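You operate a simulated robot arm through the tools that you are given. There is no shell and no other tool.

You are at the controls of a simulated robot arm. One attempt, no reset.

TASK
Measure the white and blue rollers; press the wider one's bearing flush.
Fine: one stroke with the slide shut; it stays in the press nest, slide open; the other goes back to its spot. Set down upright: white roller.

It is judged by the outcome, as a careful person would: the job done as asked, and still so three seconds after it is handed in. It fails if anything else is knocked over, pushed out of place, dropped, spilled or broken.

THE ROBOT
A 6-joint arm with a two-finger parallel gripper, fixed in place. Base frame: the origin is on the floor under the middle of its stand, x ahead of it, y to its left, z up. Lengths are in m, angles in rad, forces in N, time in s.
With the tool pointing down near the work surface it reaches from about 0.14 to 0.74 m from the base axis. Its first joint turns from -2.897 to 2.897 rad. Payload 3.91 kg.
The TCP is the grasp point between the finger pads, 0.03 m short of the fingertips. In the tool frame z runs along the fingers and y along their closing line. The gripper opens to 0.11 m. The fingers are 0.02 m wide and 0.01 m thick; the gripper's body (0.048 by 0.112 m) begins 0.055 m behind the TCP.
Orientation is that of the tool frame in the base frame, as a unit quaternion [x, y, z, w]. With the fingers straight down and closing along the base's y, the tool's x points along the base's -x, its y along +y and its z along -z.

THE INTERFACE
- The arm moves only by the tool play_rows. Its argument "commands" is a list of rows, each an object of numbers (a shift or turn left out is 0, a gripper value left out holds the last): "wx", "wy", "wz": the turn, a rotation vector about the tool's x, y, z in units of 8 degrees (1.0 is 8 degrees); "tx", "ty", "tz": the shift along the tool's x, y, z in units of 40 mm (1.0 is 40 mm); "hand": the finger opening in m, from 0 to 0.11. In form: [{"wx": .., "wy": .., "wz": .., "tx": .., "ty": .., "tz": .., "hand": ..}, ...]. A call has 1 to 20 rows; each row shifts and turns the commanded pose from where the row before left it, along the tool's axes as they then stand. A call with a number of a shift or a turn outside -1 to 1 is refused whole. A row lasts 0.2 s, in which the tool goes at most 0.05 m and 0.15 rad; a call with a longer step from one row to the next is refused whole, and so is a gripper value outside its range. A pose out of reach is approached as far as the arm can. The call stops where the force on the tool passes 70 N (or 10 N more than at its start, if that is more) or the arm is blocked; 0.2 s more then pass. Each finger travels about 0.045 m/s and halts on what it meets, pressing with about 26 N; the grip force reading is that of the motor and also rises with nothing between the fingers. The clock runs only during rows and for 0.2 s after the last one: add rows that do not move to give the fingers time. The reply holds the time, the measured pose of the TCP, the force on the tool along the base axes, the opening and the grip force, in the units named above and with some noise, with the torque about the TCP (base axes, N m) and any sound that the robot's microphone picked up.
- Cameras (640 x 400 px; columns grow to the right, rows downward): "scene" is fixed at [0.3992, 0.4992, 1.6281]; the picture's right is [-0.97, -0.25, 0.00], its down [-0.22, 0.84, -0.51] and it looks along [0.13, -0.49, -0.86] (base axes); focal length 234 px, centre (320, 200). "wrist" rides on the gripper at [0.071, 0.022, -0.107] in the tool frame; the picture's right is [-0.29, 0.96, 0.00], its down [-0.76, -0.23, -0.61] and it looks along [-0.58, -0.18, 0.79] (tool axes); focal length 243 px, centre (320, 200). There is no depth. A picture from a camera that has moved, and an enlarged one, comes with that camera's place and axes in the base frame and with its lens.
- get_image(camera): a new picture of that camera. The clock stands still meanwhile.
- lift_body(by): slides the trunk up (or, below 0, down) by that many m; the arm rides with it, the base frame stays. It gives what a move gives, with no picture.
- zoom(camera, box): a new picture of the part [left, top, right, bottom] of that camera's present view, enlarged. The clock stands still meanwhile.
- job_done(): hands the job in; it is judged then, once.

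Nothing tells you positions but the pictures and the camera data. Unless the task says otherwise, let go and move clear before handing in.

The tools are called as name(argument=value, ...) on one line, values as JSON. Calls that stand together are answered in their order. play_rows: Moves the arm, as the interface text tells. Its arguments: {"type":"object","properties":{"commands":{"type":"array"}},"required":["commands"]} The other tools are called the same way: lift_body (by) moves the trunk up or down; get_image (camera) takes a picture; zoom (camera, box) takes an enlarged picture of a part of a camera's view; job_done () hands the job in.

At the start:

```text
t: 0.0
position: [0.3246, 0.0203, 1.3138]
ee_rot: [0.0, 1.0, 0.001, 0.0]
contact_force: [-0.5, 0.4, -0.1]
ft_torque: [-0.03, 0.0, -0.02]
width: 0.11
grasp_force: 0.0
trunk travel left (down, up): [-0.525, 0.065]
```

scene: 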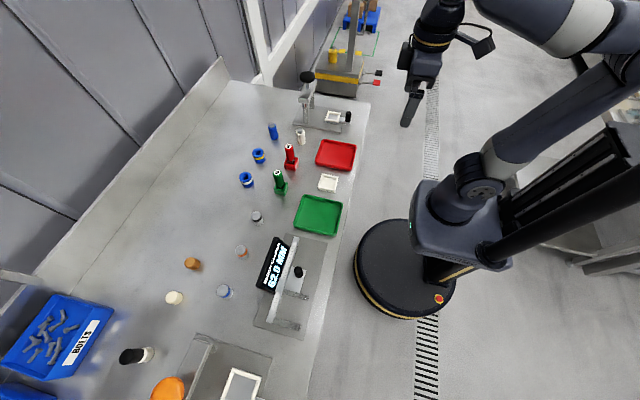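
wrist: 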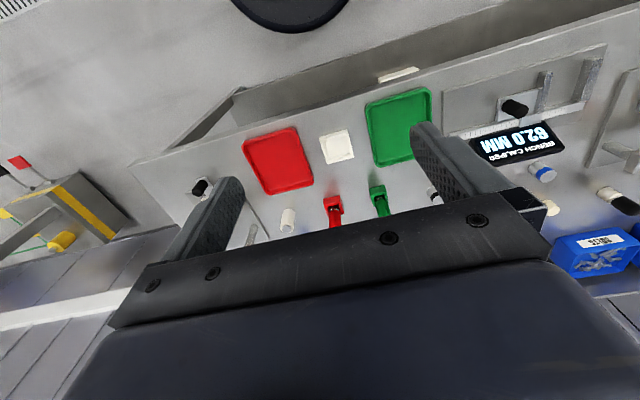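

I see a bench with trays, rollers, a bench caliper with a display, and a press-like device at the far left. I'll take enlarged views to identify everything before I move.

zoom(camera="scene", box=[200, 60, 400, 200])

zoom(camera="scene", box=[150, 180, 350, 340])

zoom(camera="scene", box=[0, 270, 320, 400])

get_image(camera="wrist")

```text
2.86 times, centred on (300, 130) of scene
camera zoom: at [0.3992, 0.4992, 1.6281], right [-0.97, -0.25, 0.0], down [-0.22, 0.84, -0.51], along [0.13, -0.49, -0.86], focal length 668 px, centre (377, 400)
```

zoom: 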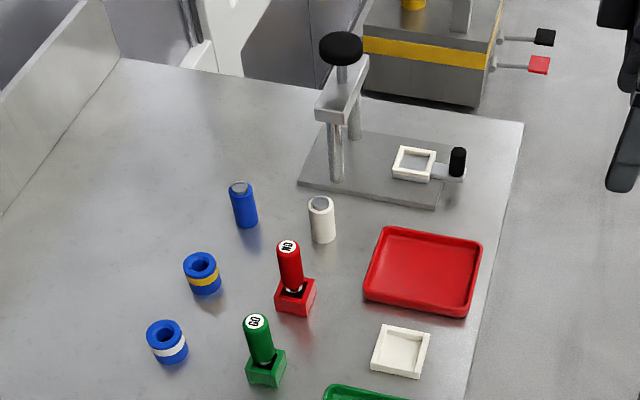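

```text
2.50 times, centred on (250, 260) of scene
camera zoom: at [0.3992, 0.4992, 1.6281], right [-0.97, -0.25, 0.0], down [-0.22, 0.84, -0.51], along [0.13, -0.49, -0.86], focal length 585 px, centre (495, 50)
```

zoom: 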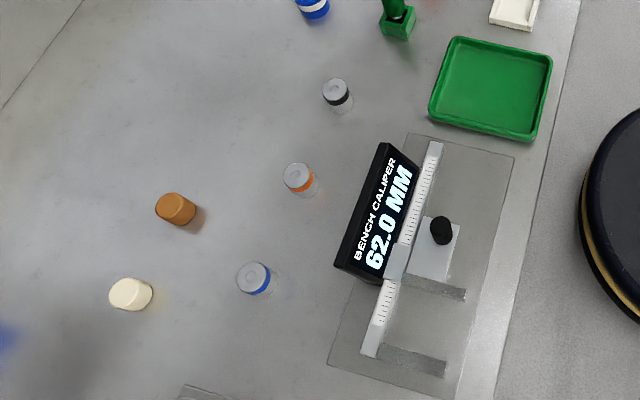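

```text
2.00 times, centred on (160, 335) of scene
camera zoom: at [0.3992, 0.4992, 1.6281], right [-0.97, -0.25, 0.0], down [-0.22, 0.84, -0.51], along [0.13, -0.49, -0.86], focal length 468 px, centre (640, -70)
```

zoom: 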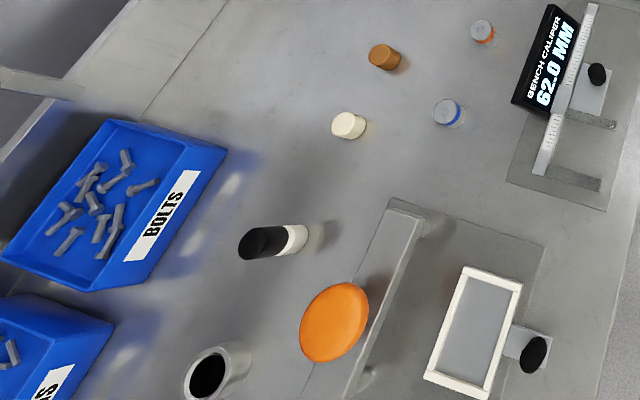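

```text
taken
camera wrist: at [0.2529, 0.0432, 1.4193], right [0.29, 0.96, 0.0], down [0.76, -0.23, 0.61], along [0.58, -0.18, -0.79], focal length 243 px, centre (320, 200)
```

wrist: 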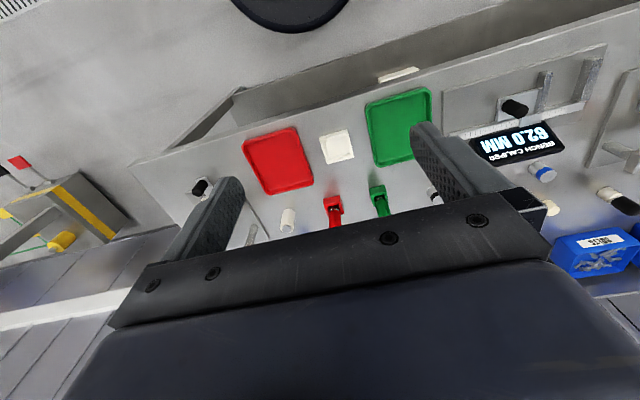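

The bench top works out at about z=0.90. The small arbor press with its nest and slide is near (0.56..0.68, -0.34), and the caliper is near (0.5, 0.45). The white roller is around (0.66, -0.17) and the blue one around (0.78, -0.17). I'll move over there for a closer wrist view.

play_rows(commands=[{"tx": -0.6, "ty": -0.6, "tz": 0.3}, {"tx": -0.6, "ty": -0.6, "tz": 0.3}, {"tx": -0.6, "ty": -0.6, "tz": 0.3}, {"tx": -0.6, "ty": -0.6, "tz": 0.3}, {"tx": -0.6, "ty": -0.6, "tz": 0.3}, {}])

get_image(camera="wrist")

get_image(camera="scene")

```text
t: 1.4
position: [0.4457, -0.0992, 1.2532]
ee_rot: [-0.001, 1.0, 0.0, 0.0]
contact_force: [-1.5, -0.4, -0.7]
ft_torque: [0.03, 0.01, 0.01]
width: 0.1101
grasp_force: 0.0
trunk travel left (down, up): [-0.525, 0.065]
```

```text
taken
camera wrist: at [0.3735, -0.0778, 1.3603], right [0.29, 0.96, 0.0], down [0.76, -0.23, 0.61], along [0.58, -0.18, -0.79], focal length 243 px, centre (320, 200)
```

wrist: 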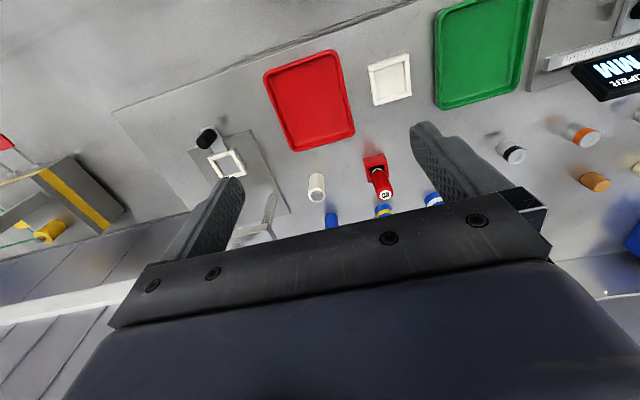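

```text
taken
```

scene: 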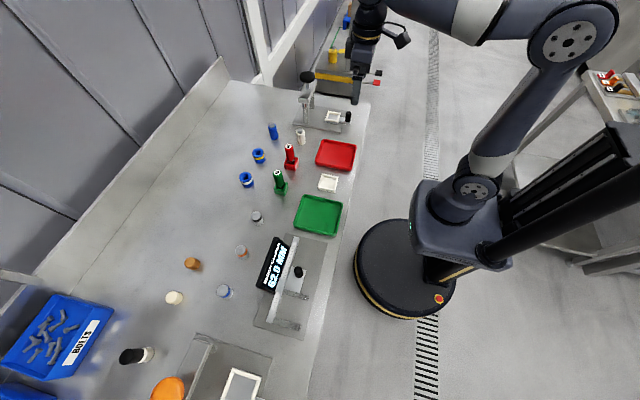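

The gripper hides the far objects. I'll zoom here, then tilt the tool outward for a better look at the rollers and the press.

zoom(camera="wrist", box=[170, 100, 410, 250])

play_rows(commands=[{"wy": -1, "tx": 0.5}, {"wy": -1, "tx": 0.5}, {"wy": -1, "tx": 0.5}, {"wy": -1, "tx": 0.5}, {}])

get_image(camera="wrist")

```text
2.67 times, centred on (290, 175) of wrist
camera zoom: at [0.3735, -0.0778, 1.3603], right [0.29, 0.96, 0.0], down [0.76, -0.23, 0.61], along [0.58, -0.18, -0.79], focal length 647 px, centre (400, 267)
```

zoom: 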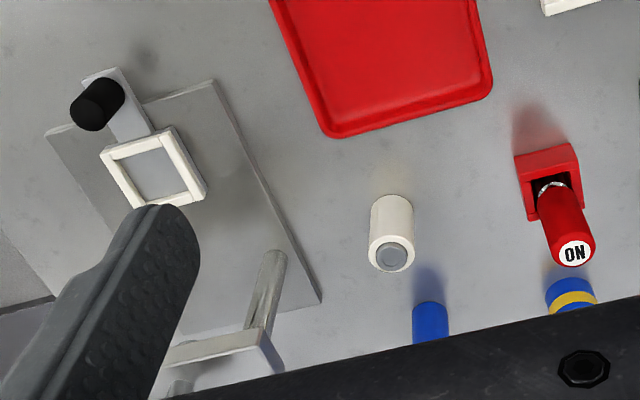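

```text
t: 2.6
position: [0.3675, -0.0983, 1.2366]
ee_rot: [0.0, 0.961, 0.0, 0.276]
contact_force: [-0.2, -0.4, 0.0]
ft_torque: [0.01, -0.02, 0.01]
width: 0.1099
grasp_force: 0.2
trunk travel left (down, up): [-0.525, 0.065]
```

```text
taken
camera wrist: at [0.2495, -0.0775, 1.2894], right [0.25, 0.96, 0.15], down [0.32, -0.23, 0.92], along [0.91, -0.18, -0.36], focal length 243 px, centre (320, 200)
```

wrist: 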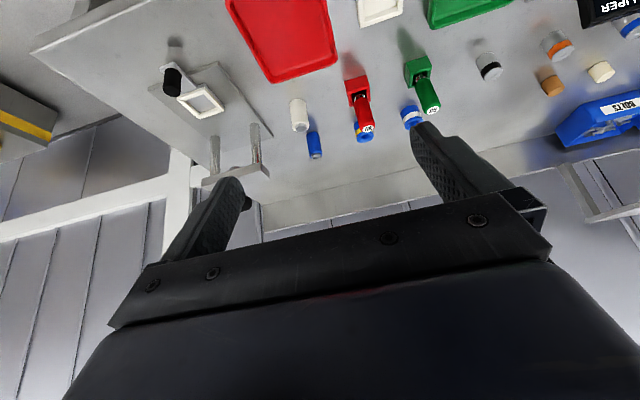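

zoom(camera="wrist", box=[250, 60, 450, 185])

zoom(camera="wrist", box=[120, 40, 320, 220])

zoom(camera="wrist", box=[440, 0, 640, 125])

```text
3.20 times, centred on (350, 122) of wrist
camera zoom: at [0.2495, -0.0775, 1.2894], right [0.25, 0.96, 0.15], down [0.32, -0.23, 0.92], along [0.91, -0.18, -0.36], focal length 776 px, centre (224, 448)
```

zoom: 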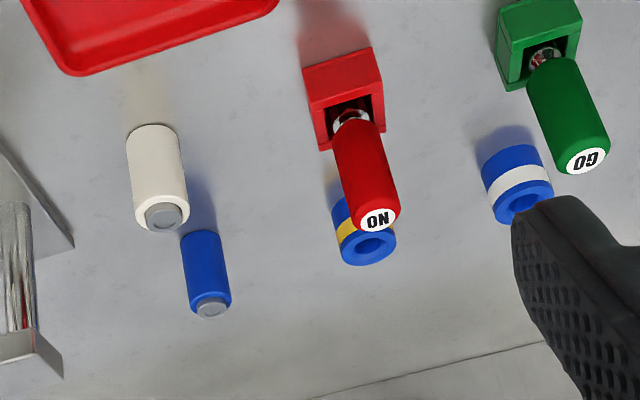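

```text
2.22 times, centred on (220, 130) of wrist
camera zoom: at [0.2495, -0.0775, 1.2894], right [0.25, 0.96, 0.15], down [0.32, -0.23, 0.92], along [0.91, -0.18, -0.36], focal length 539 px, centre (542, 356)
```

zoom: 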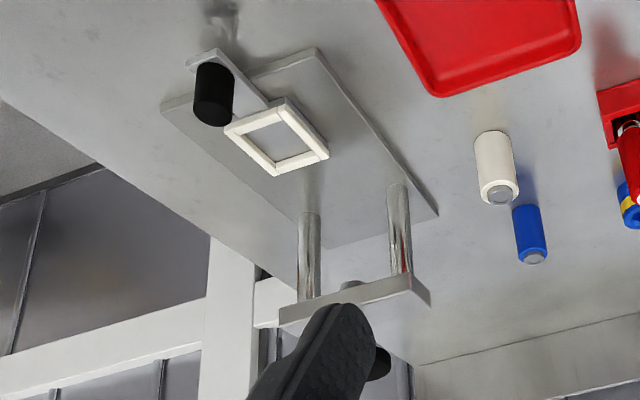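

```text
3.20 times, centred on (540, 62) of wrist
camera zoom: at [0.2495, -0.0775, 1.2894], right [0.25, 0.96, 0.15], down [0.32, -0.23, 0.92], along [0.91, -0.18, -0.36], focal length 776 px, centre (-384, 640)
```

zoom: 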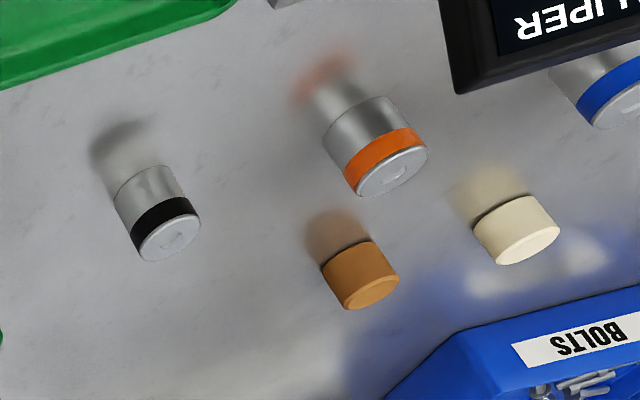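

White and blue rollers both stand upright with proud grey bearings and look nearly the same width, so they do need measuring. I'll zoom in from the fixed camera to pin down positions and check the wrist view of the caliper.

zoom(camera="scene", box=[255, 110, 319, 150])

zoom(camera="scene", box=[285, 60, 365, 140])

zoom(camera="scene", box=[245, 225, 335, 335])

zoom(camera="wrist", box=[280, 80, 344, 170])

```text
10.00 times, centred on (287, 130) of scene
camera zoom: at [0.3992, 0.4992, 1.6281], right [-0.97, -0.25, 0.0], down [-0.22, 0.84, -0.51], along [0.13, -0.49, -0.86], focal length 2338 px, centre (650, 900)
```

zoom: 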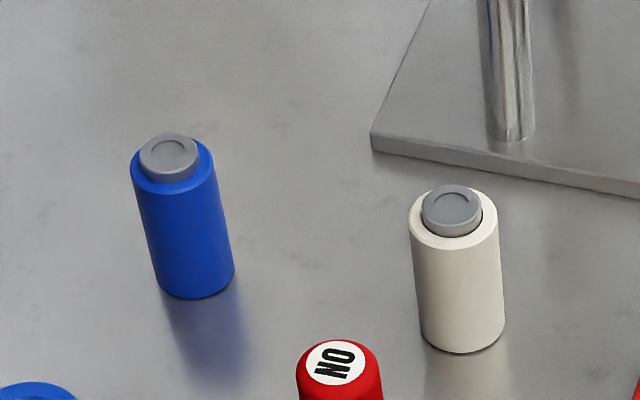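

```text
5.00 times, centred on (325, 100) of scene
camera zoom: at [0.3992, 0.4992, 1.6281], right [-0.97, -0.25, 0.0], down [-0.22, 0.84, -0.51], along [0.13, -0.49, -0.86], focal length 1169 px, centre (295, 700)
```

zoom: 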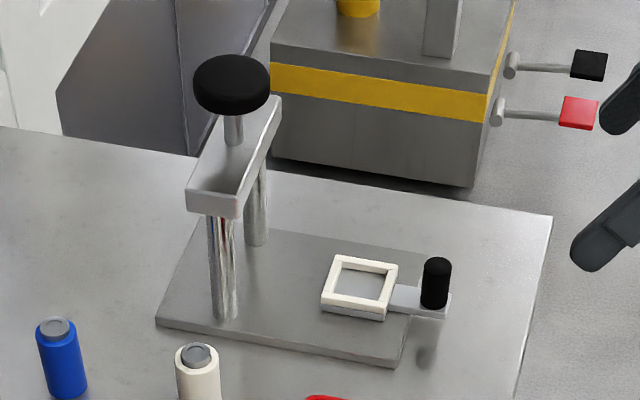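

```text
3.64 times, centred on (290, 280) of scene
camera zoom: at [0.3992, 0.4992, 1.6281], right [-0.97, -0.25, 0.0], down [-0.22, 0.84, -0.51], along [0.13, -0.49, -0.86], focal length 850 px, centre (429, -91)
```

zoom: 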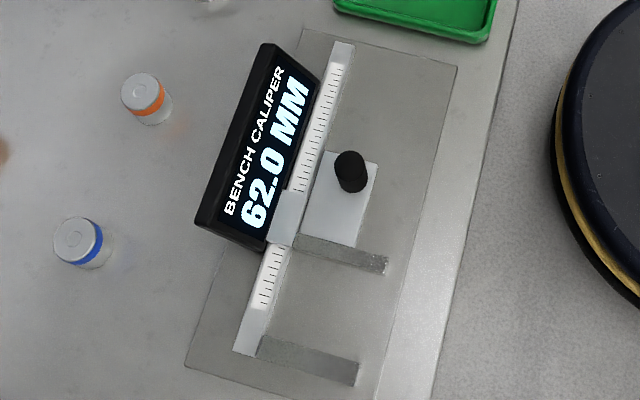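

```text
4.44 times, centred on (312, 125) of wrist
camera zoom: at [0.2495, -0.0775, 1.2894], right [0.25, 0.96, 0.15], down [0.32, -0.23, 0.92], along [0.91, -0.18, -0.36], focal length 1078 px, centre (356, 533)
```

zoom: 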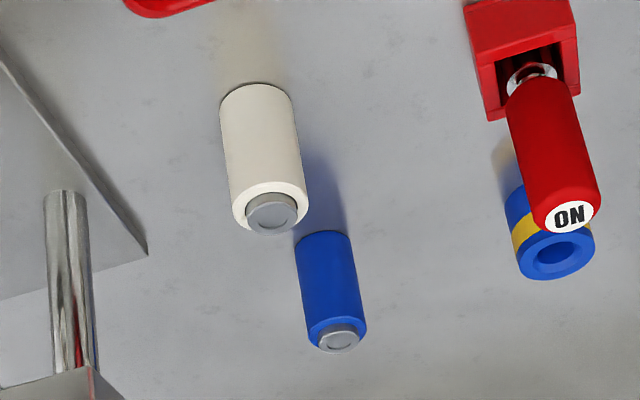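

The fixed camera puts the white roller at about (0.652, -0.167), ~36 mm wide, and the blue at about (0.773, -0.169), slightly narrower. The slide knob is at about (0.487, -0.333). I'll straighten the tool and hover above the white roller to check alignment.

play_rows(commands=[{"wy": 1}, {"wy": 1}, {"wy": 1}, {"wy": 1}, {"tx": -0.89, "ty": -0.216, "tz": 0.5}, {"tx": -0.89, "ty": -0.216, "tz": 0.5}, {"tx": -0.89, "ty": -0.216, "tz": 0.5}, {"tx": -0.89, "ty": -0.216, "tz": 0.5}, {"tx": -0.89, "ty": -0.216, "tz": 0.5}, {"tx": -0.89, "ty": -0.216, "tz": 0.5}, {"tx": -0.89, "ty": -0.216, "tz": 0.5}, {"tx": -0.89, "ty": -0.216, "tz": 0.5}, {}])

get_image(camera="wrist")

get_image(camera="scene")

```text
t: 5.4
position: [0.6518, -0.1652, 1.0753]
ee_rot: [-0.001, 1.0, 0.0, 0.0]
contact_force: [0.2, 0.4, -1.0]
ft_torque: [0.0, -0.01, 0.01]
width: 0.1099
grasp_force: 0.1
trunk travel left (down, up): [-0.525, 0.065]
```

```text
taken
camera wrist: at [0.5818, -0.1442, 1.1822], right [0.29, 0.96, 0.0], down [0.76, -0.23, 0.61], along [0.58, -0.18, -0.79], focal length 243 px, centre (320, 200)
```

wrist: 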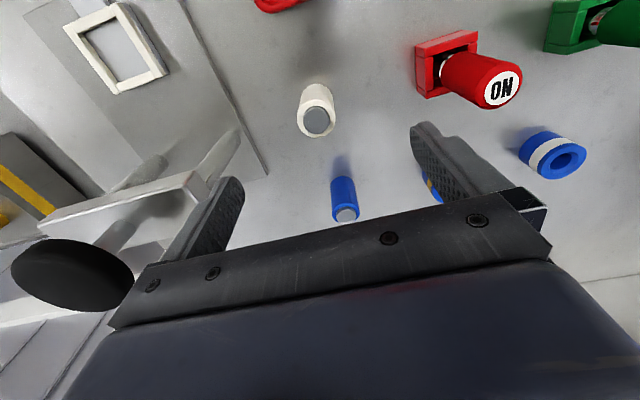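

```text
taken
```

scene: 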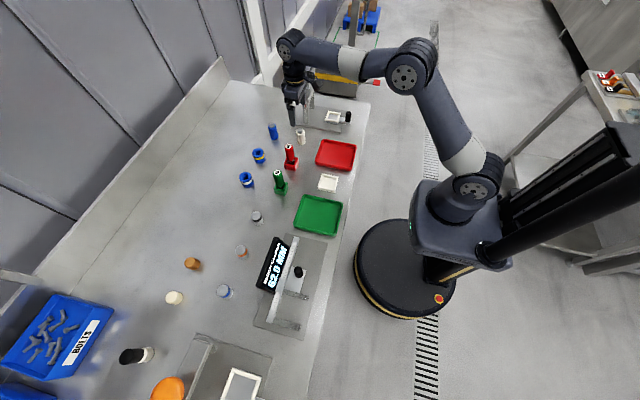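

zoom(camera="wrist", box=[280, 70, 376, 130])

zoom(camera="wrist", box=[280, 160, 376, 230])

zoom(camera="wrist", box=[0, 0, 260, 330])

```text
6.67 times, centred on (328, 100) of wrist
camera zoom: at [0.5818, -0.1442, 1.1822], right [0.29, 0.96, 0.0], down [0.76, -0.23, 0.61], along [0.58, -0.18, -0.79], focal length 1618 px, centre (267, 867)
```

zoom: 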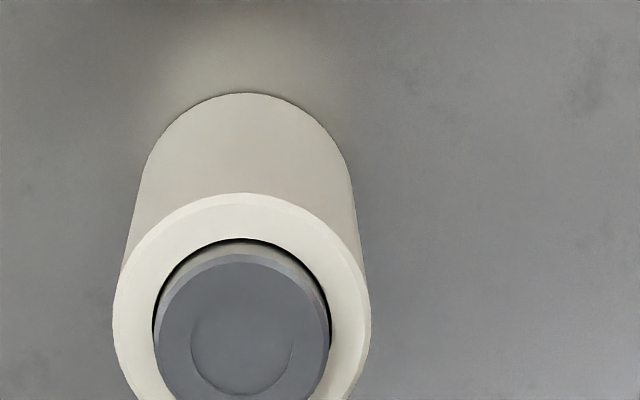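

```text
5.71 times, centred on (328, 195) of wrist
camera zoom: at [0.5818, -0.1442, 1.1822], right [0.29, 0.96, 0.0], down [0.76, -0.23, 0.61], along [0.58, -0.18, -0.79], focal length 1386 px, centre (274, 229)
```

zoom: 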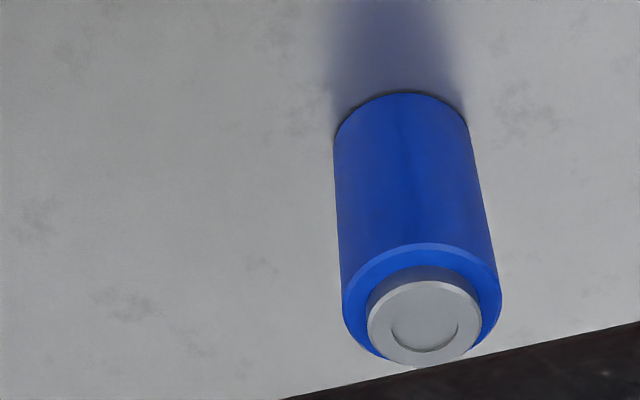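

```text
1.21 times, centred on (130, 165) of wrist
camera zoom: at [0.5818, -0.1442, 1.1822], right [0.29, 0.96, 0.0], down [0.76, -0.23, 0.61], along [0.58, -0.18, -0.79], focal length 294 px, centre (550, 242)
```

zoom: 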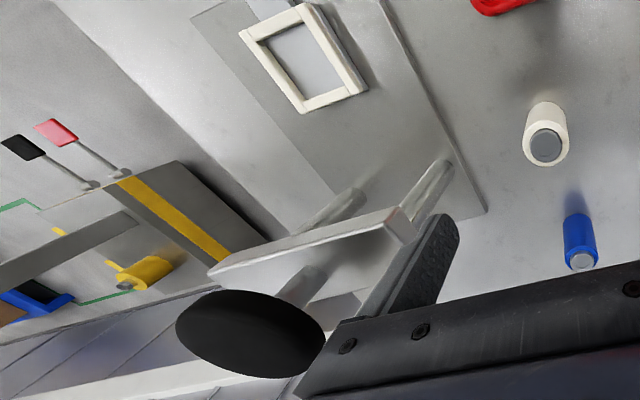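

The estimates match the wrist view to within about 2 mm. Next I'll lower over the white roller, keeping the fingertips about 25 mm above the bench so they will clear the nest walls later.

play_rows(commands=[{"ty": -0.075, "tz": 0.75}, {"tz": 0.75}, {"tz": 0.75}, {"tz": 0.75}, {}])

get_image(camera="wrist")

```text
t: 6.6
position: [0.6507, -0.1694, 0.9567]
ee_rot: [0.0, 1.0, 0.0, 0.0]
contact_force: [-0.1, -0.1, 0.3]
ft_torque: [-0.02, -0.02, 0.02]
width: 0.1096
grasp_force: 0.1
trunk travel left (down, up): [-0.525, 0.065]
```

```text
taken
camera wrist: at [0.5794, -0.1482, 1.0624], right [0.29, 0.96, 0.0], down [0.76, -0.23, 0.61], along [0.58, -0.18, -0.79], focal length 243 px, centre (320, 200)
```

wrist: 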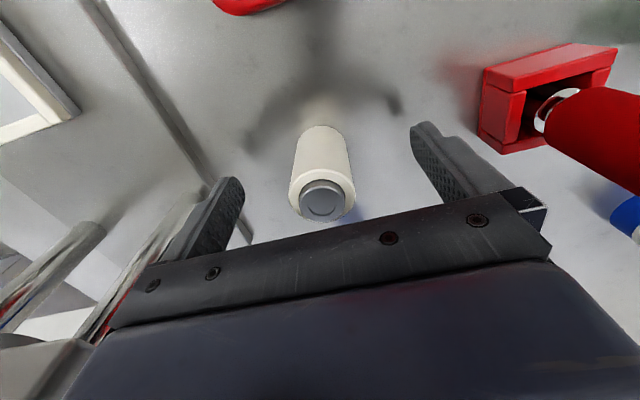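

zoom(camera="wrist", box=[270, 110, 374, 230])

```text
3.33 times, centred on (322, 170) of wrist
camera zoom: at [0.5794, -0.1482, 1.0624], right [0.29, 0.96, 0.0], down [0.76, -0.23, 0.61], along [0.58, -0.18, -0.79], focal length 809 px, centre (313, 300)
```

zoom: 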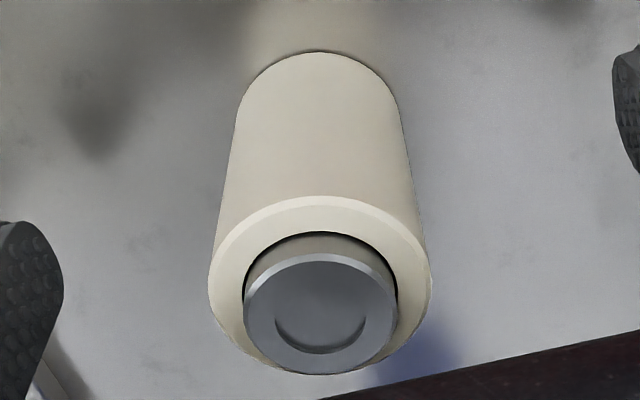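

play_rows(commands=[{"tx": 0.04, "ty": 0.04}, {"hand": 0.03}, {"hand": 0.03}, {"hand": 0.03}, {"hand": 0.03}, {"hand": 0.03}, {"hand": 0.03}, {"hand": 0.03}])

zoom(camera="wrist", box=[220, 90, 424, 250])

```text
t: 8.4
position: [0.6499, -0.1681, 0.9559]
ee_rot: [0.0, 1.0, -0.001, 0.0]
contact_force: [0.3, 0.0, -0.2]
ft_torque: [-0.04, -0.01, -0.01]
width: 0.0351
grasp_force: 26.0
trunk travel left (down, up): [-0.525, 0.065]
```

```text
2.50 times, centred on (322, 170) of wrist
camera zoom: at [0.5784, -0.1467, 1.0628], right [0.29, 0.96, 0.0], down [0.76, -0.23, 0.61], along [0.58, -0.18, -0.79], focal length 606 px, centre (315, 275)
```

zoom: 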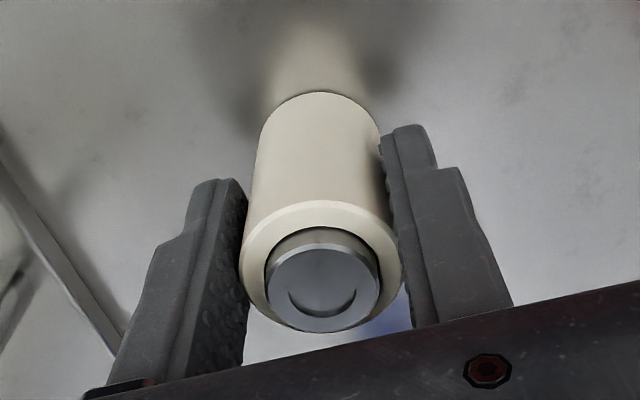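

The white roller is gripped at a 35.1 mm opening. I'll lift it straight up and carry it toward the caliper for a close look there.

play_rows(commands=[{"tz": -0.5}, {"tz": -1}, {"tz": -1}, {"tz": -1}, {"tz": -1}, {"tz": -1}, {}])

play_rows(commands=[{"tx": 0.45, "ty": 0.9}, {"tx": 0.45, "ty": 0.9}, {"tx": 0.45, "ty": 0.9}, {"tx": 0.45, "ty": 0.9}, {"tx": 0.45, "ty": 0.9}, {"tx": 0.45, "ty": 0.9}, {"tx": 0.45, "ty": 0.9}, {"tx": 0.45, "ty": 0.9}, {"tx": 0.45, "ty": 0.9}, {"tx": 0.45, "ty": 0.9}, {"tx": 0.45, "ty": 0.9}, {"tx": 0.45, "ty": 0.9}, {"tx": 0.45, "ty": 0.9}, {}])

get_image(camera="wrist")

get_image(camera="scene")

```text
t: 10.0
position: [0.6513, -0.1673, 1.177]
ee_rot: [0.0, 1.0, 0.0, 0.0]
contact_force: [0.4, -0.1, -1.4]
ft_torque: [-0.01, -0.02, 0.0]
width: 0.0354
grasp_force: 25.6
trunk travel left (down, up): [-0.525, 0.065]
```

```text
t: 13.0
position: [0.4166, 0.3004, 1.1754]
ee_rot: [-0.001, 1.0, 0.0, 0.0]
contact_force: [-0.6, -0.6, -2.1]
ft_torque: [-0.01, 0.02, 0.02]
width: 0.0354
grasp_force: 26.0
trunk travel left (down, up): [-0.525, 0.065]
```

```text
taken
camera wrist: at [0.3441, 0.3216, 1.2811], right [0.29, 0.96, 0.0], down [0.76, -0.23, 0.61], along [0.58, -0.18, -0.79], focal length 243 px, centre (320, 200)
```

wrist: 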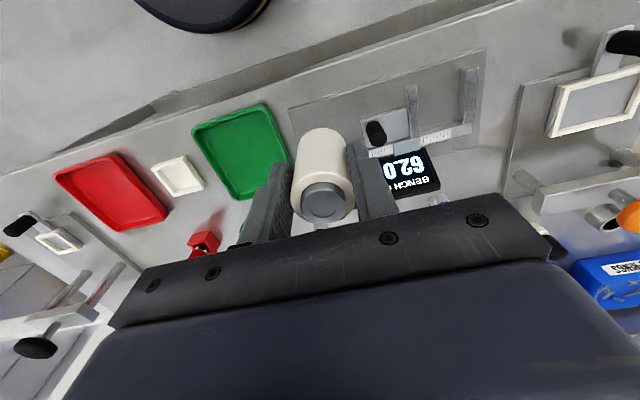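

```text
taken
```

scene: 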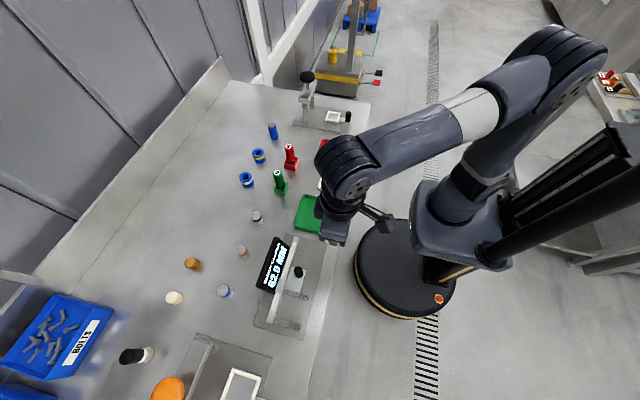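

zoom(camera="wrist", box=[340, 50, 500, 210])

zoom(camera="scene", box=[250, 255, 330, 335])

```text
2.50 times, centred on (420, 130) of wrist
camera zoom: at [0.3441, 0.3216, 1.2811], right [0.29, 0.96, 0.0], down [0.76, -0.23, 0.61], along [0.58, -0.18, -0.79], focal length 606 px, centre (70, 375)
```

zoom: 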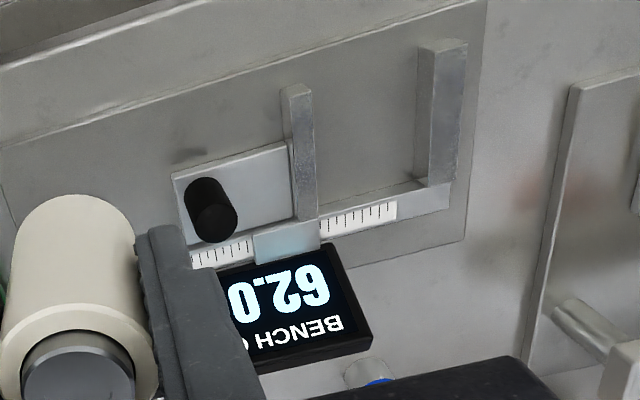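

```text
5.00 times, centred on (290, 295) of scene
camera zoom: at [0.3992, 0.4992, 1.6281], right [-0.97, -0.25, 0.0], down [-0.22, 0.84, -0.51], along [0.13, -0.49, -0.86], focal length 1169 px, centre (470, -275)
```

zoom: 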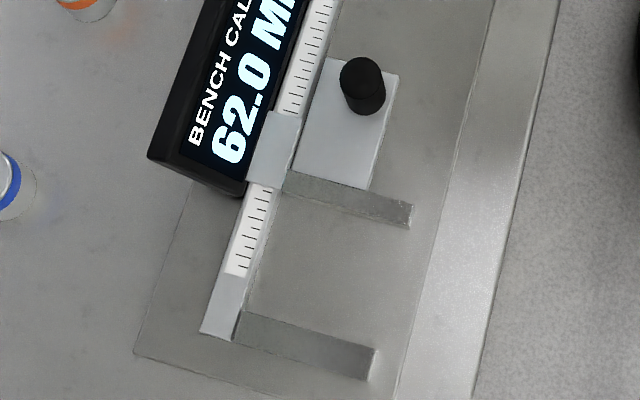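

Next I'll yaw the gripper 90° so the fingers close along x. That lets the roller go between the jaws and be released without the fingers touching them.

play_rows(commands=[{"wz": -1}, {"wz": -1}, {"wz": -1}, {"wz": -1}, {"wz": -1}, {"wz": -1}, {"wz": -1}, {"wz": -1}, {"wz": -1}, {"wz": -1}, {"wz": -1}, {"wz": -0.25}, {}])

get_image(camera="wrist")

```text
t: 15.8
position: [0.4161, 0.2989, 1.1766]
ee_rot: [0.708, -0.706, 0.0, -0.001]
contact_force: [0.0, -0.1, -1.2]
ft_torque: [-0.03, -0.02, 0.05]
width: 0.0357
grasp_force: 25.9
trunk travel left (down, up): [-0.525, 0.065]
```

```text
taken
camera wrist: at [0.3951, 0.2285, 1.283], right [-0.96, 0.29, 0.0], down [0.23, 0.76, 0.61], along [0.18, 0.58, -0.79], focal length 243 px, centre (320, 200)
```

wrist: 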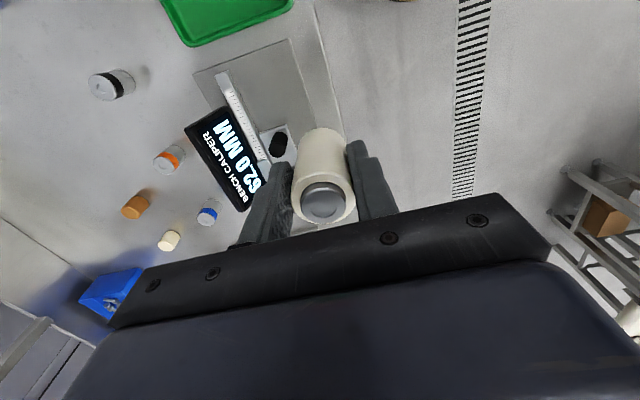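

play_rows(commands=[{"tx": -0.78, "ty": -0.37, "tz": 0.2}, {"tx": -0.78, "ty": -0.37, "tz": 0.2}, {"tx": -0.78, "ty": -0.37, "tz": 0.2}, {"tx": -0.78, "ty": -0.37, "tz": 0.2}, {"tx": -0.78, "ty": -0.37, "tz": 0.2}, {}])

get_image(camera="wrist")

get_image(camera="scene")

```text
t: 17.2
position: [0.493, 0.4565, 1.1349]
ee_rot: [0.707, -0.707, 0.0, 0.001]
contact_force: [0.4, 0.1, -2.0]
ft_torque: [-0.04, 0.04, 0.0]
width: 0.0355
grasp_force: 26.0
trunk travel left (down, up): [-0.525, 0.065]
```

```text
taken
camera wrist: at [0.47, 0.3841, 1.2412], right [-0.96, 0.29, 0.0], down [0.23, 0.76, 0.61], along [0.18, 0.58, -0.79], focal length 243 px, centre (320, 200)
```

wrist: 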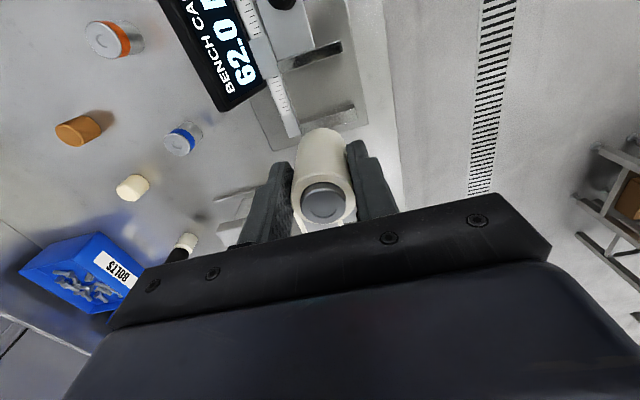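

```text
taken
```

scene: 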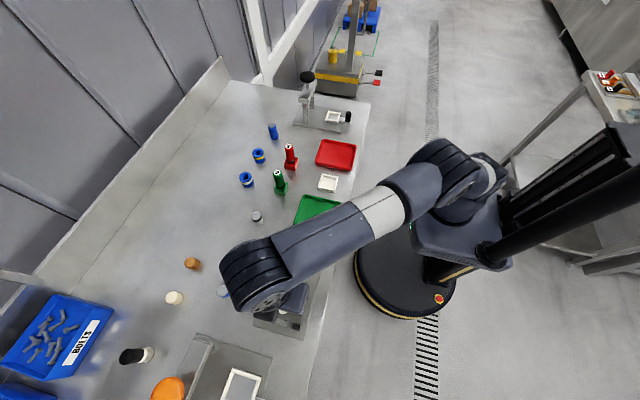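

zoom(camera="wrist", box=[240, 20, 400, 150])

```text
3.08 times, centred on (320, 85) of wrist
camera zoom: at [0.47, 0.3841, 1.2412], right [-0.96, 0.29, 0.0], down [0.23, 0.76, 0.61], along [0.18, 0.58, -0.79], focal length 746 px, centre (320, 554)
```

zoom: 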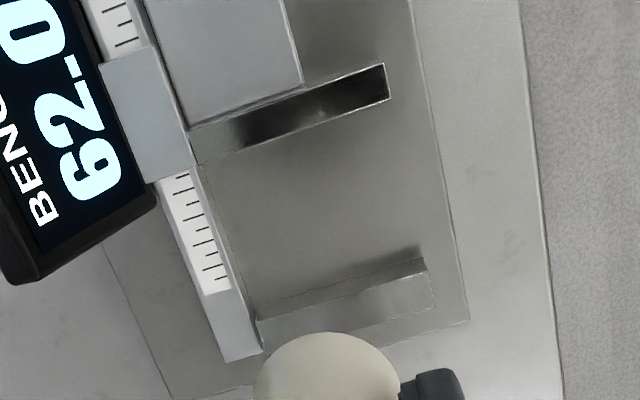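

The jaw gap runs roughly from y=0.42 to 0.49 and x=0.456 to 0.534. I'll lower the white roller into the middle of it, then creep down until it touches the plate.

play_rows(commands=[{"ty": 0.1, "tz": 0.75}, {"tz": 0.75}, {"tz": 0.75}, {"tz": 0.75}, {"tz": 0.6}, {}])

get_image(camera="wrist")

```text
t: 18.6
position: [0.4872, 0.4557, 0.9922]
ee_rot: [0.707, -0.707, 0.0, 0.0]
contact_force: [1.2, 0.4, -1.5]
ft_torque: [0.0, 0.01, -0.03]
width: 0.0356
grasp_force: 26.6
trunk travel left (down, up): [-0.525, 0.065]
```

```text
taken
camera wrist: at [0.4645, 0.3845, 1.0985], right [-0.96, 0.29, 0.0], down [0.23, 0.76, 0.61], along [0.18, 0.58, -0.79], focal length 243 px, centre (320, 200)
```

wrist: 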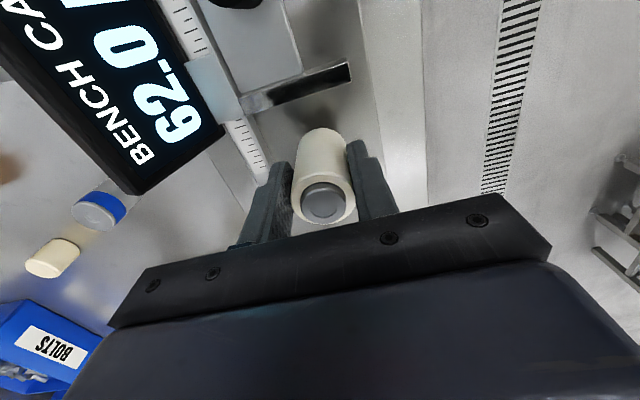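

play_rows(commands=[{"tz": 0.4}, {"tz": 0.1}, {"tz": 0.06}, {"tz": 0.06}])

```text
t: 19.6
position: [0.4862, 0.4552, 0.9685]
ee_rot: [-0.707, 0.707, 0.0, 0.002]
contact_force: [0.1, 0.3, 5.8]
ft_torque: [0.01, 0.05, -0.07]
width: 0.0353
grasp_force: 26.6
trunk travel left (down, up): [-0.525, 0.065]
```

Contact is felt at z=0.968, so the roller is standing on the caliper plate. I'll open the fingers a little and check it's upright before rising.

play_rows(commands=[{"hand": 0.06}, {"hand": 0.06}, {"hand": 0.06}, {}])

get_image(camera="wrist")

```text
t: 20.6
position: [0.486, 0.4559, 0.9669]
ee_rot: [0.707, -0.707, -0.001, 0.0]
contact_force: [-0.8, 0.3, 0.3]
ft_torque: [-0.03, -0.02, 0.02]
width: 0.0602
grasp_force: 0.1
trunk travel left (down, up): [-0.525, 0.065]
```

```text
taken
camera wrist: at [0.4643, 0.3843, 1.0734], right [-0.96, 0.29, 0.0], down [0.23, 0.76, 0.61], along [0.18, 0.58, -0.79], focal length 243 px, centre (320, 200)
```

wrist: 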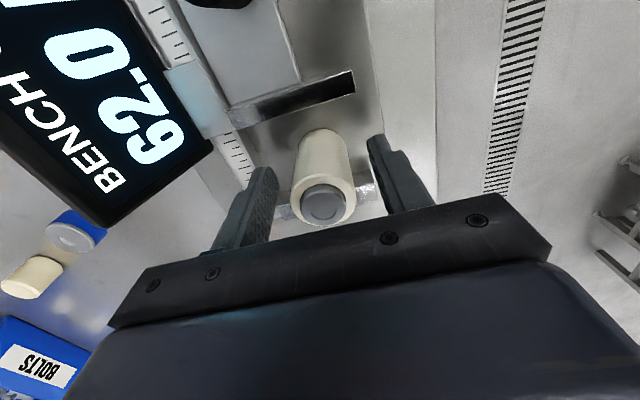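

play_rows(commands=[{"tz": -0.4}, {"tz": -0.9}, {"tz": -0.9}, {"tz": -0.9}, {"tz": -0.4}, {}])

get_image(camera="wrist")

```text
t: 22.0
position: [0.486, 0.4566, 1.1074]
ee_rot: [0.708, -0.707, 0.0, 0.0]
contact_force: [0.1, 0.7, -0.7]
ft_torque: [-0.01, 0.0, -0.02]
width: 0.0601
grasp_force: 0.2
trunk travel left (down, up): [-0.525, 0.065]
```

```text
taken
camera wrist: at [0.4642, 0.3855, 1.2132], right [-0.96, 0.29, 0.0], down [0.23, 0.76, 0.61], along [0.18, 0.58, -0.79], focal length 243 px, centre (320, 200)
```

wrist: 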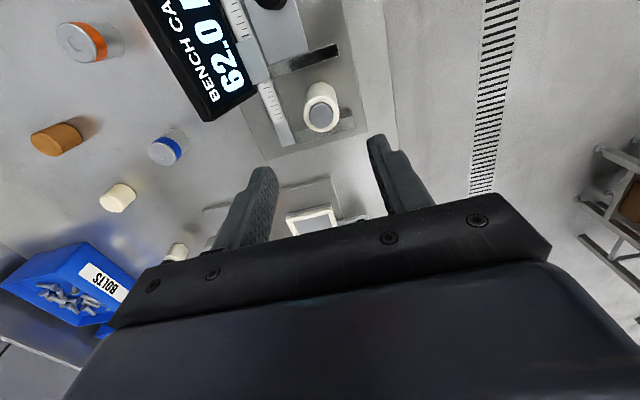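

The white roller stands by itself between the jaws. I'll back away in -y to locate the slide knob.

play_rows(commands=[{"tx": 0.9}, {"tx": 0.9}, {"tx": 0.9}, {"tx": 0.9}, {}])

get_image(camera="wrist")

get_image(camera="scene")

```text
t: 23.2
position: [0.4879, 0.3104, 1.107]
ee_rot: [-0.707, 0.707, 0.0, 0.0]
contact_force: [-0.4, -0.3, 0.4]
ft_torque: [-0.04, 0.0, 0.0]
width: 0.0599
grasp_force: 0.1
trunk travel left (down, up): [-0.525, 0.065]
```

```text
taken
camera wrist: at [0.4658, 0.2384, 1.2135], right [-0.96, 0.29, 0.0], down [0.23, 0.76, 0.61], along [0.18, 0.58, -0.79], focal length 243 px, centre (320, 200)
```

wrist: 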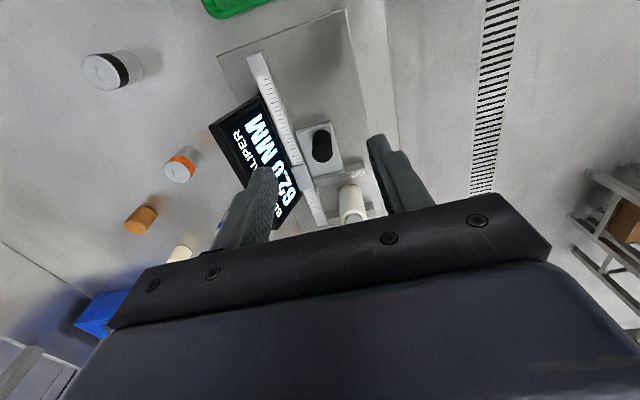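

```text
taken
```

scene: 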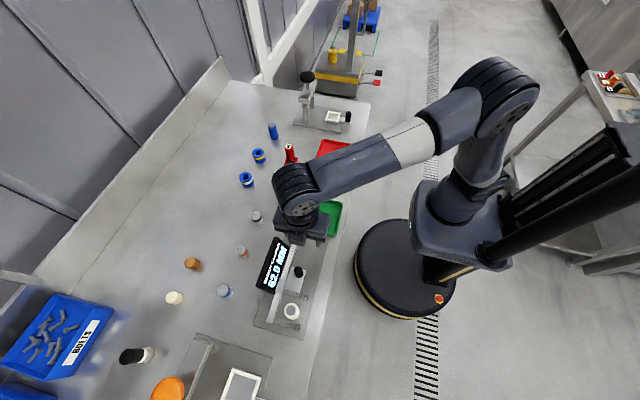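

zoom(camera="wrist", box=[270, 90, 390, 230])

zoom(camera="scene", box=[250, 255, 330, 335])

```text
2.86 times, centred on (330, 160) of wrist
camera zoom: at [0.4658, 0.2384, 1.2135], right [-0.96, 0.29, 0.0], down [0.23, 0.76, 0.61], along [0.18, 0.58, -0.79], focal length 693 px, centre (291, 314)
```

zoom: 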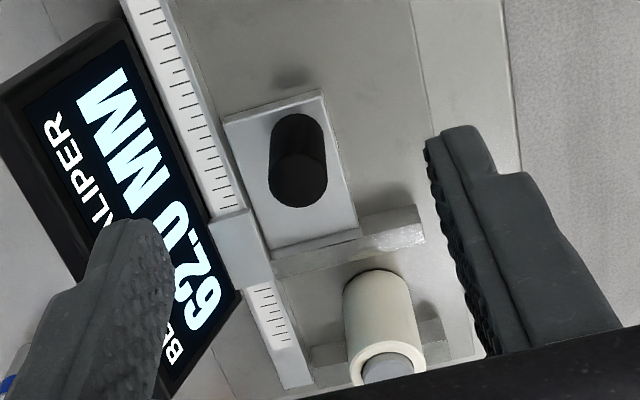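

```text
5.00 times, centred on (290, 295) of scene
camera zoom: at [0.3992, 0.4992, 1.6281], right [-0.97, -0.25, 0.0], down [-0.22, 0.84, -0.51], along [0.13, -0.49, -0.86], focal length 1169 px, centre (470, -275)
```

zoom: 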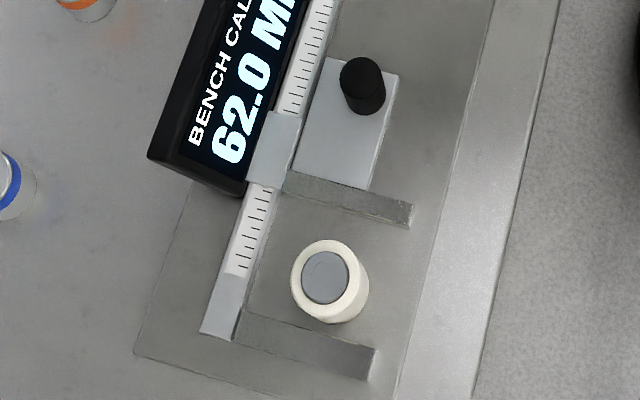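

The scene camera puts the knob at (0.500, 0.356) and the wrist camera at (0.500, 0.362). I'll hover just above it with a narrow opening and check.

play_rows(commands=[{"tx": -0.6, "ty": -0.15, "hand": 0.042}, {"tx": -0.6, "ty": -0.15}, {"tz": 0.7}, {"tz": 0.7}, {"tz": 0.7}, {}])

get_image(camera="wrist")

```text
t: 24.6
position: [0.4994, 0.36, 1.0229]
ee_rot: [-0.707, 0.707, 0.0, 0.001]
contact_force: [-0.8, -0.1, -0.7]
ft_torque: [-0.01, -0.02, -0.02]
width: 0.042
grasp_force: 0.1
trunk travel left (down, up): [-0.525, 0.065]
```

```text
taken
camera wrist: at [0.4778, 0.2885, 1.1301], right [-0.96, 0.29, 0.0], down [0.23, 0.76, 0.61], along [0.18, 0.58, -0.79], focal length 243 px, centre (320, 200)
```

wrist: 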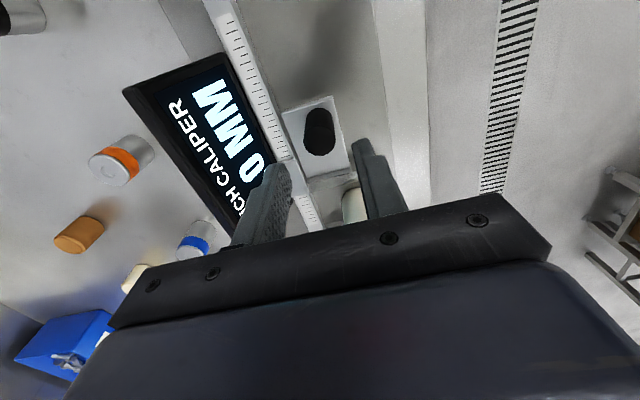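

play_rows(commands=[{"tz": 0.55}, {"tz": 0.55}, {"tz": 0.5}, {}])

get_image(camera="wrist")

```text
t: 25.6
position: [0.4994, 0.3603, 0.9601]
ee_rot: [0.707, -0.707, 0.0, 0.0]
contact_force: [-0.3, 0.3, -0.3]
ft_torque: [0.01, 0.0, 0.02]
width: 0.0421
grasp_force: 0.2
trunk travel left (down, up): [-0.525, 0.065]
```

```text
taken
camera wrist: at [0.4766, 0.2884, 1.0661], right [-0.96, 0.29, 0.0], down [0.23, 0.76, 0.61], along [0.18, 0.58, -0.79], focal length 243 px, centre (320, 200)
```

wrist: 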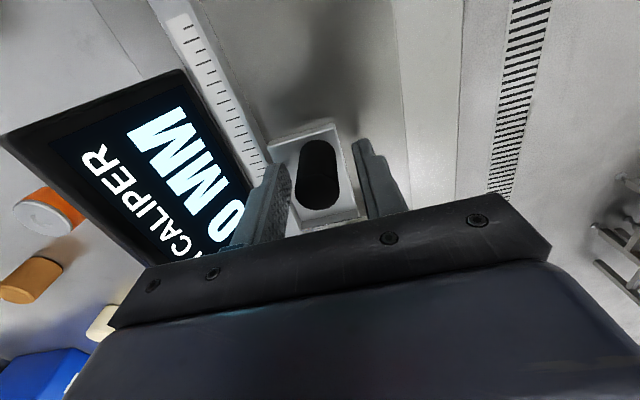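

play_rows(commands=[{"hand": 0.015}, {"hand": 0.015}, {"hand": 0.015}, {"hand": 0.015}])

zoom(camera="scene", box=[230, 235, 330, 335])

```text
t: 26.6
position: [0.4998, 0.3589, 0.9601]
ee_rot: [-0.707, 0.707, 0.0, -0.001]
contact_force: [11.7, 0.8, 2.8]
ft_torque: [0.11, 0.54, -0.01]
width: 0.0238
grasp_force: 44.6
trunk travel left (down, up): [-0.525, 0.065]
```

```text
4.00 times, centred on (280, 285) of scene
camera zoom: at [0.3992, 0.4992, 1.6281], right [-0.97, -0.25, 0.0], down [-0.22, 0.84, -0.51], along [0.13, -0.49, -0.86], focal length 935 px, centre (480, -140)
```

zoom: 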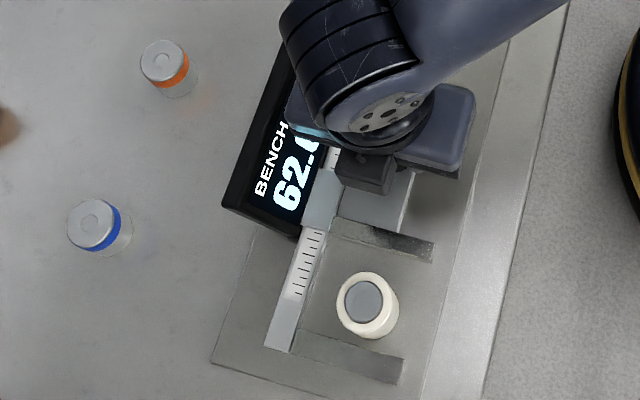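

play_rows(commands=[{"ty": -0.03}, {"tx": -0.1}, {"tx": -0.1}, {"tx": -0.1}])

zoom(camera="scene", box=[230, 235, 330, 335])

```text
t: 27.6
position: [0.5014, 0.3726, 0.9603]
ee_rot: [0.708, -0.706, 0.0, 0.0]
contact_force: [9.8, -0.5, 7.9]
ft_torque: [0.09, 0.53, -0.09]
width: 0.0239
grasp_force: 45.2
trunk travel left (down, up): [-0.525, 0.065]
```

```text
4.00 times, centred on (280, 285) of scene
camera zoom: at [0.3992, 0.4992, 1.6281], right [-0.97, -0.25, 0.0], down [-0.22, 0.84, -0.51], along [0.13, -0.49, -0.86], focal length 935 px, centre (480, -140)
```

zoom: 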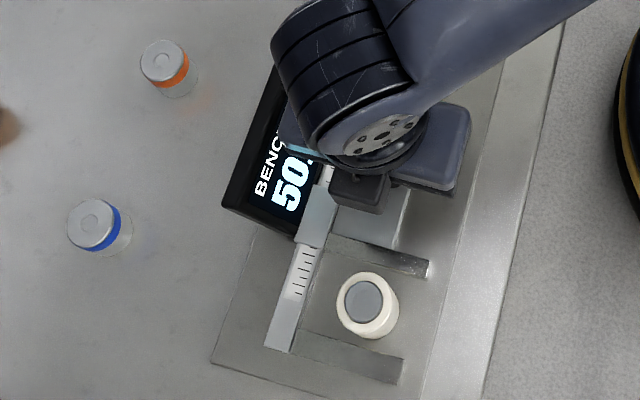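

The slide moves freely and reads about 50. I'll keep closing in small steps.

play_rows(commands=[{"tx": -0.06}, {"tx": -0.06}, {"tx": -0.06}, {"tx": -0.06}, {}])

zoom(camera="scene", box=[230, 235, 330, 335])

```text
t: 28.8
position: [0.499, 0.379, 0.961]
ee_rot: [0.708, -0.707, 0.0, 0.0]
contact_force: [3.0, -1.8, 3.8]
ft_torque: [0.16, -0.65, 0.15]
width: 0.0238
grasp_force: 44.6
trunk travel left (down, up): [-0.525, 0.065]
```

```text
4.00 times, centred on (280, 285) of scene
camera zoom: at [0.3992, 0.4992, 1.6281], right [-0.97, -0.25, 0.0], down [-0.22, 0.84, -0.51], along [0.13, -0.49, -0.86], focal length 935 px, centre (480, -140)
```

zoom: 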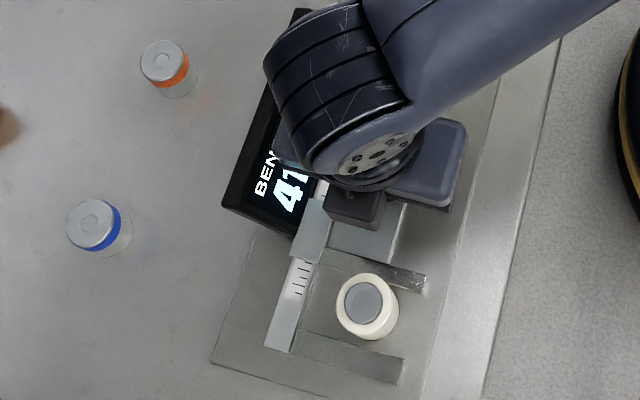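

play_rows(commands=[{"tx": -0.05}, {"tx": -0.05}, {}])

play_rows(commands=[{"tx": -0.025}, {}])

zoom(camera="scene", box=[230, 235, 330, 335])

```text
t: 29.6
position: [0.4999, 0.3865, 0.9595]
ee_rot: [0.708, -0.707, 0.0, 0.0]
contact_force: [7.4, -0.5, 5.3]
ft_torque: [-0.5, 0.53, 0.05]
width: 0.0236
grasp_force: 45.2
trunk travel left (down, up): [-0.525, 0.065]
```

```text
t: 30.2
position: [0.4998, 0.3857, 0.9589]
ee_rot: [-0.707, 0.707, 0.0, 0.0]
contact_force: [6.5, -1.8, 6.2]
ft_torque: [-0.35, 0.37, 0.0]
width: 0.0241
grasp_force: 45.2
trunk travel left (down, up): [-0.525, 0.065]
```

```text
4.00 times, centred on (280, 285) of scene
camera zoom: at [0.3992, 0.4992, 1.6281], right [-0.97, -0.25, 0.0], down [-0.22, 0.84, -0.51], along [0.13, -0.49, -0.86], focal length 935 px, centre (480, -140)
```

zoom: 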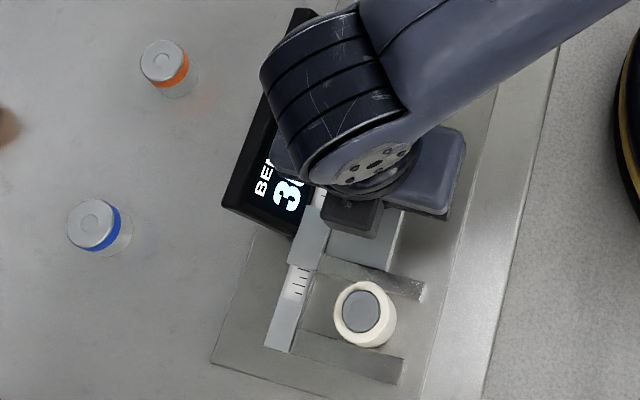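

play_rows(commands=[{"tx": -0.025}, {}])

play_rows(commands=[{"tx": -0.02}, {}])

zoom(camera="scene", box=[250, 255, 330, 335])

get_image(camera="wrist")

```text
t: 30.8
position: [0.4986, 0.3859, 0.9591]
ee_rot: [-0.707, 0.707, 0.0, 0.0]
contact_force: [3.4, -9.1, 3.7]
ft_torque: [0.44, -0.76, 0.1]
width: 0.0238
grasp_force: 45.3
trunk travel left (down, up): [-0.525, 0.065]
```

```text
t: 31.4
position: [0.5003, 0.3847, 0.9594]
ee_rot: [0.707, -0.707, 0.001, 0.0]
contact_force: [2.7, -15.0, 3.0]
ft_torque: [0.44, -0.86, 0.12]
width: 0.0237
grasp_force: 44.8
trunk travel left (down, up): [-0.525, 0.065]
```

```text
5.00 times, centred on (290, 295) of scene
camera zoom: at [0.3992, 0.4992, 1.6281], right [-0.97, -0.25, 0.0], down [-0.22, 0.84, -0.51], along [0.13, -0.49, -0.86], focal length 1169 px, centre (470, -275)
```

zoom: 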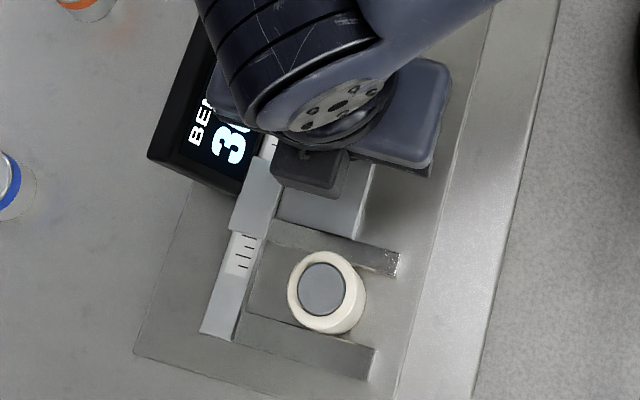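

```text
taken
camera wrist: at [0.478, 0.3146, 1.0662], right [-0.96, 0.29, 0.0], down [0.23, 0.76, 0.61], along [0.18, 0.58, -0.79], focal length 243 px, centre (320, 200)
```

wrist: 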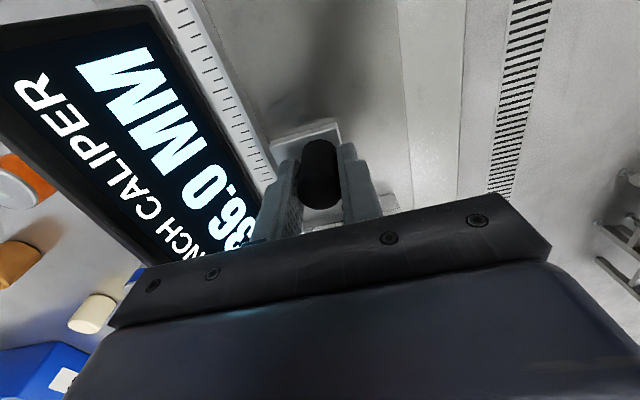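

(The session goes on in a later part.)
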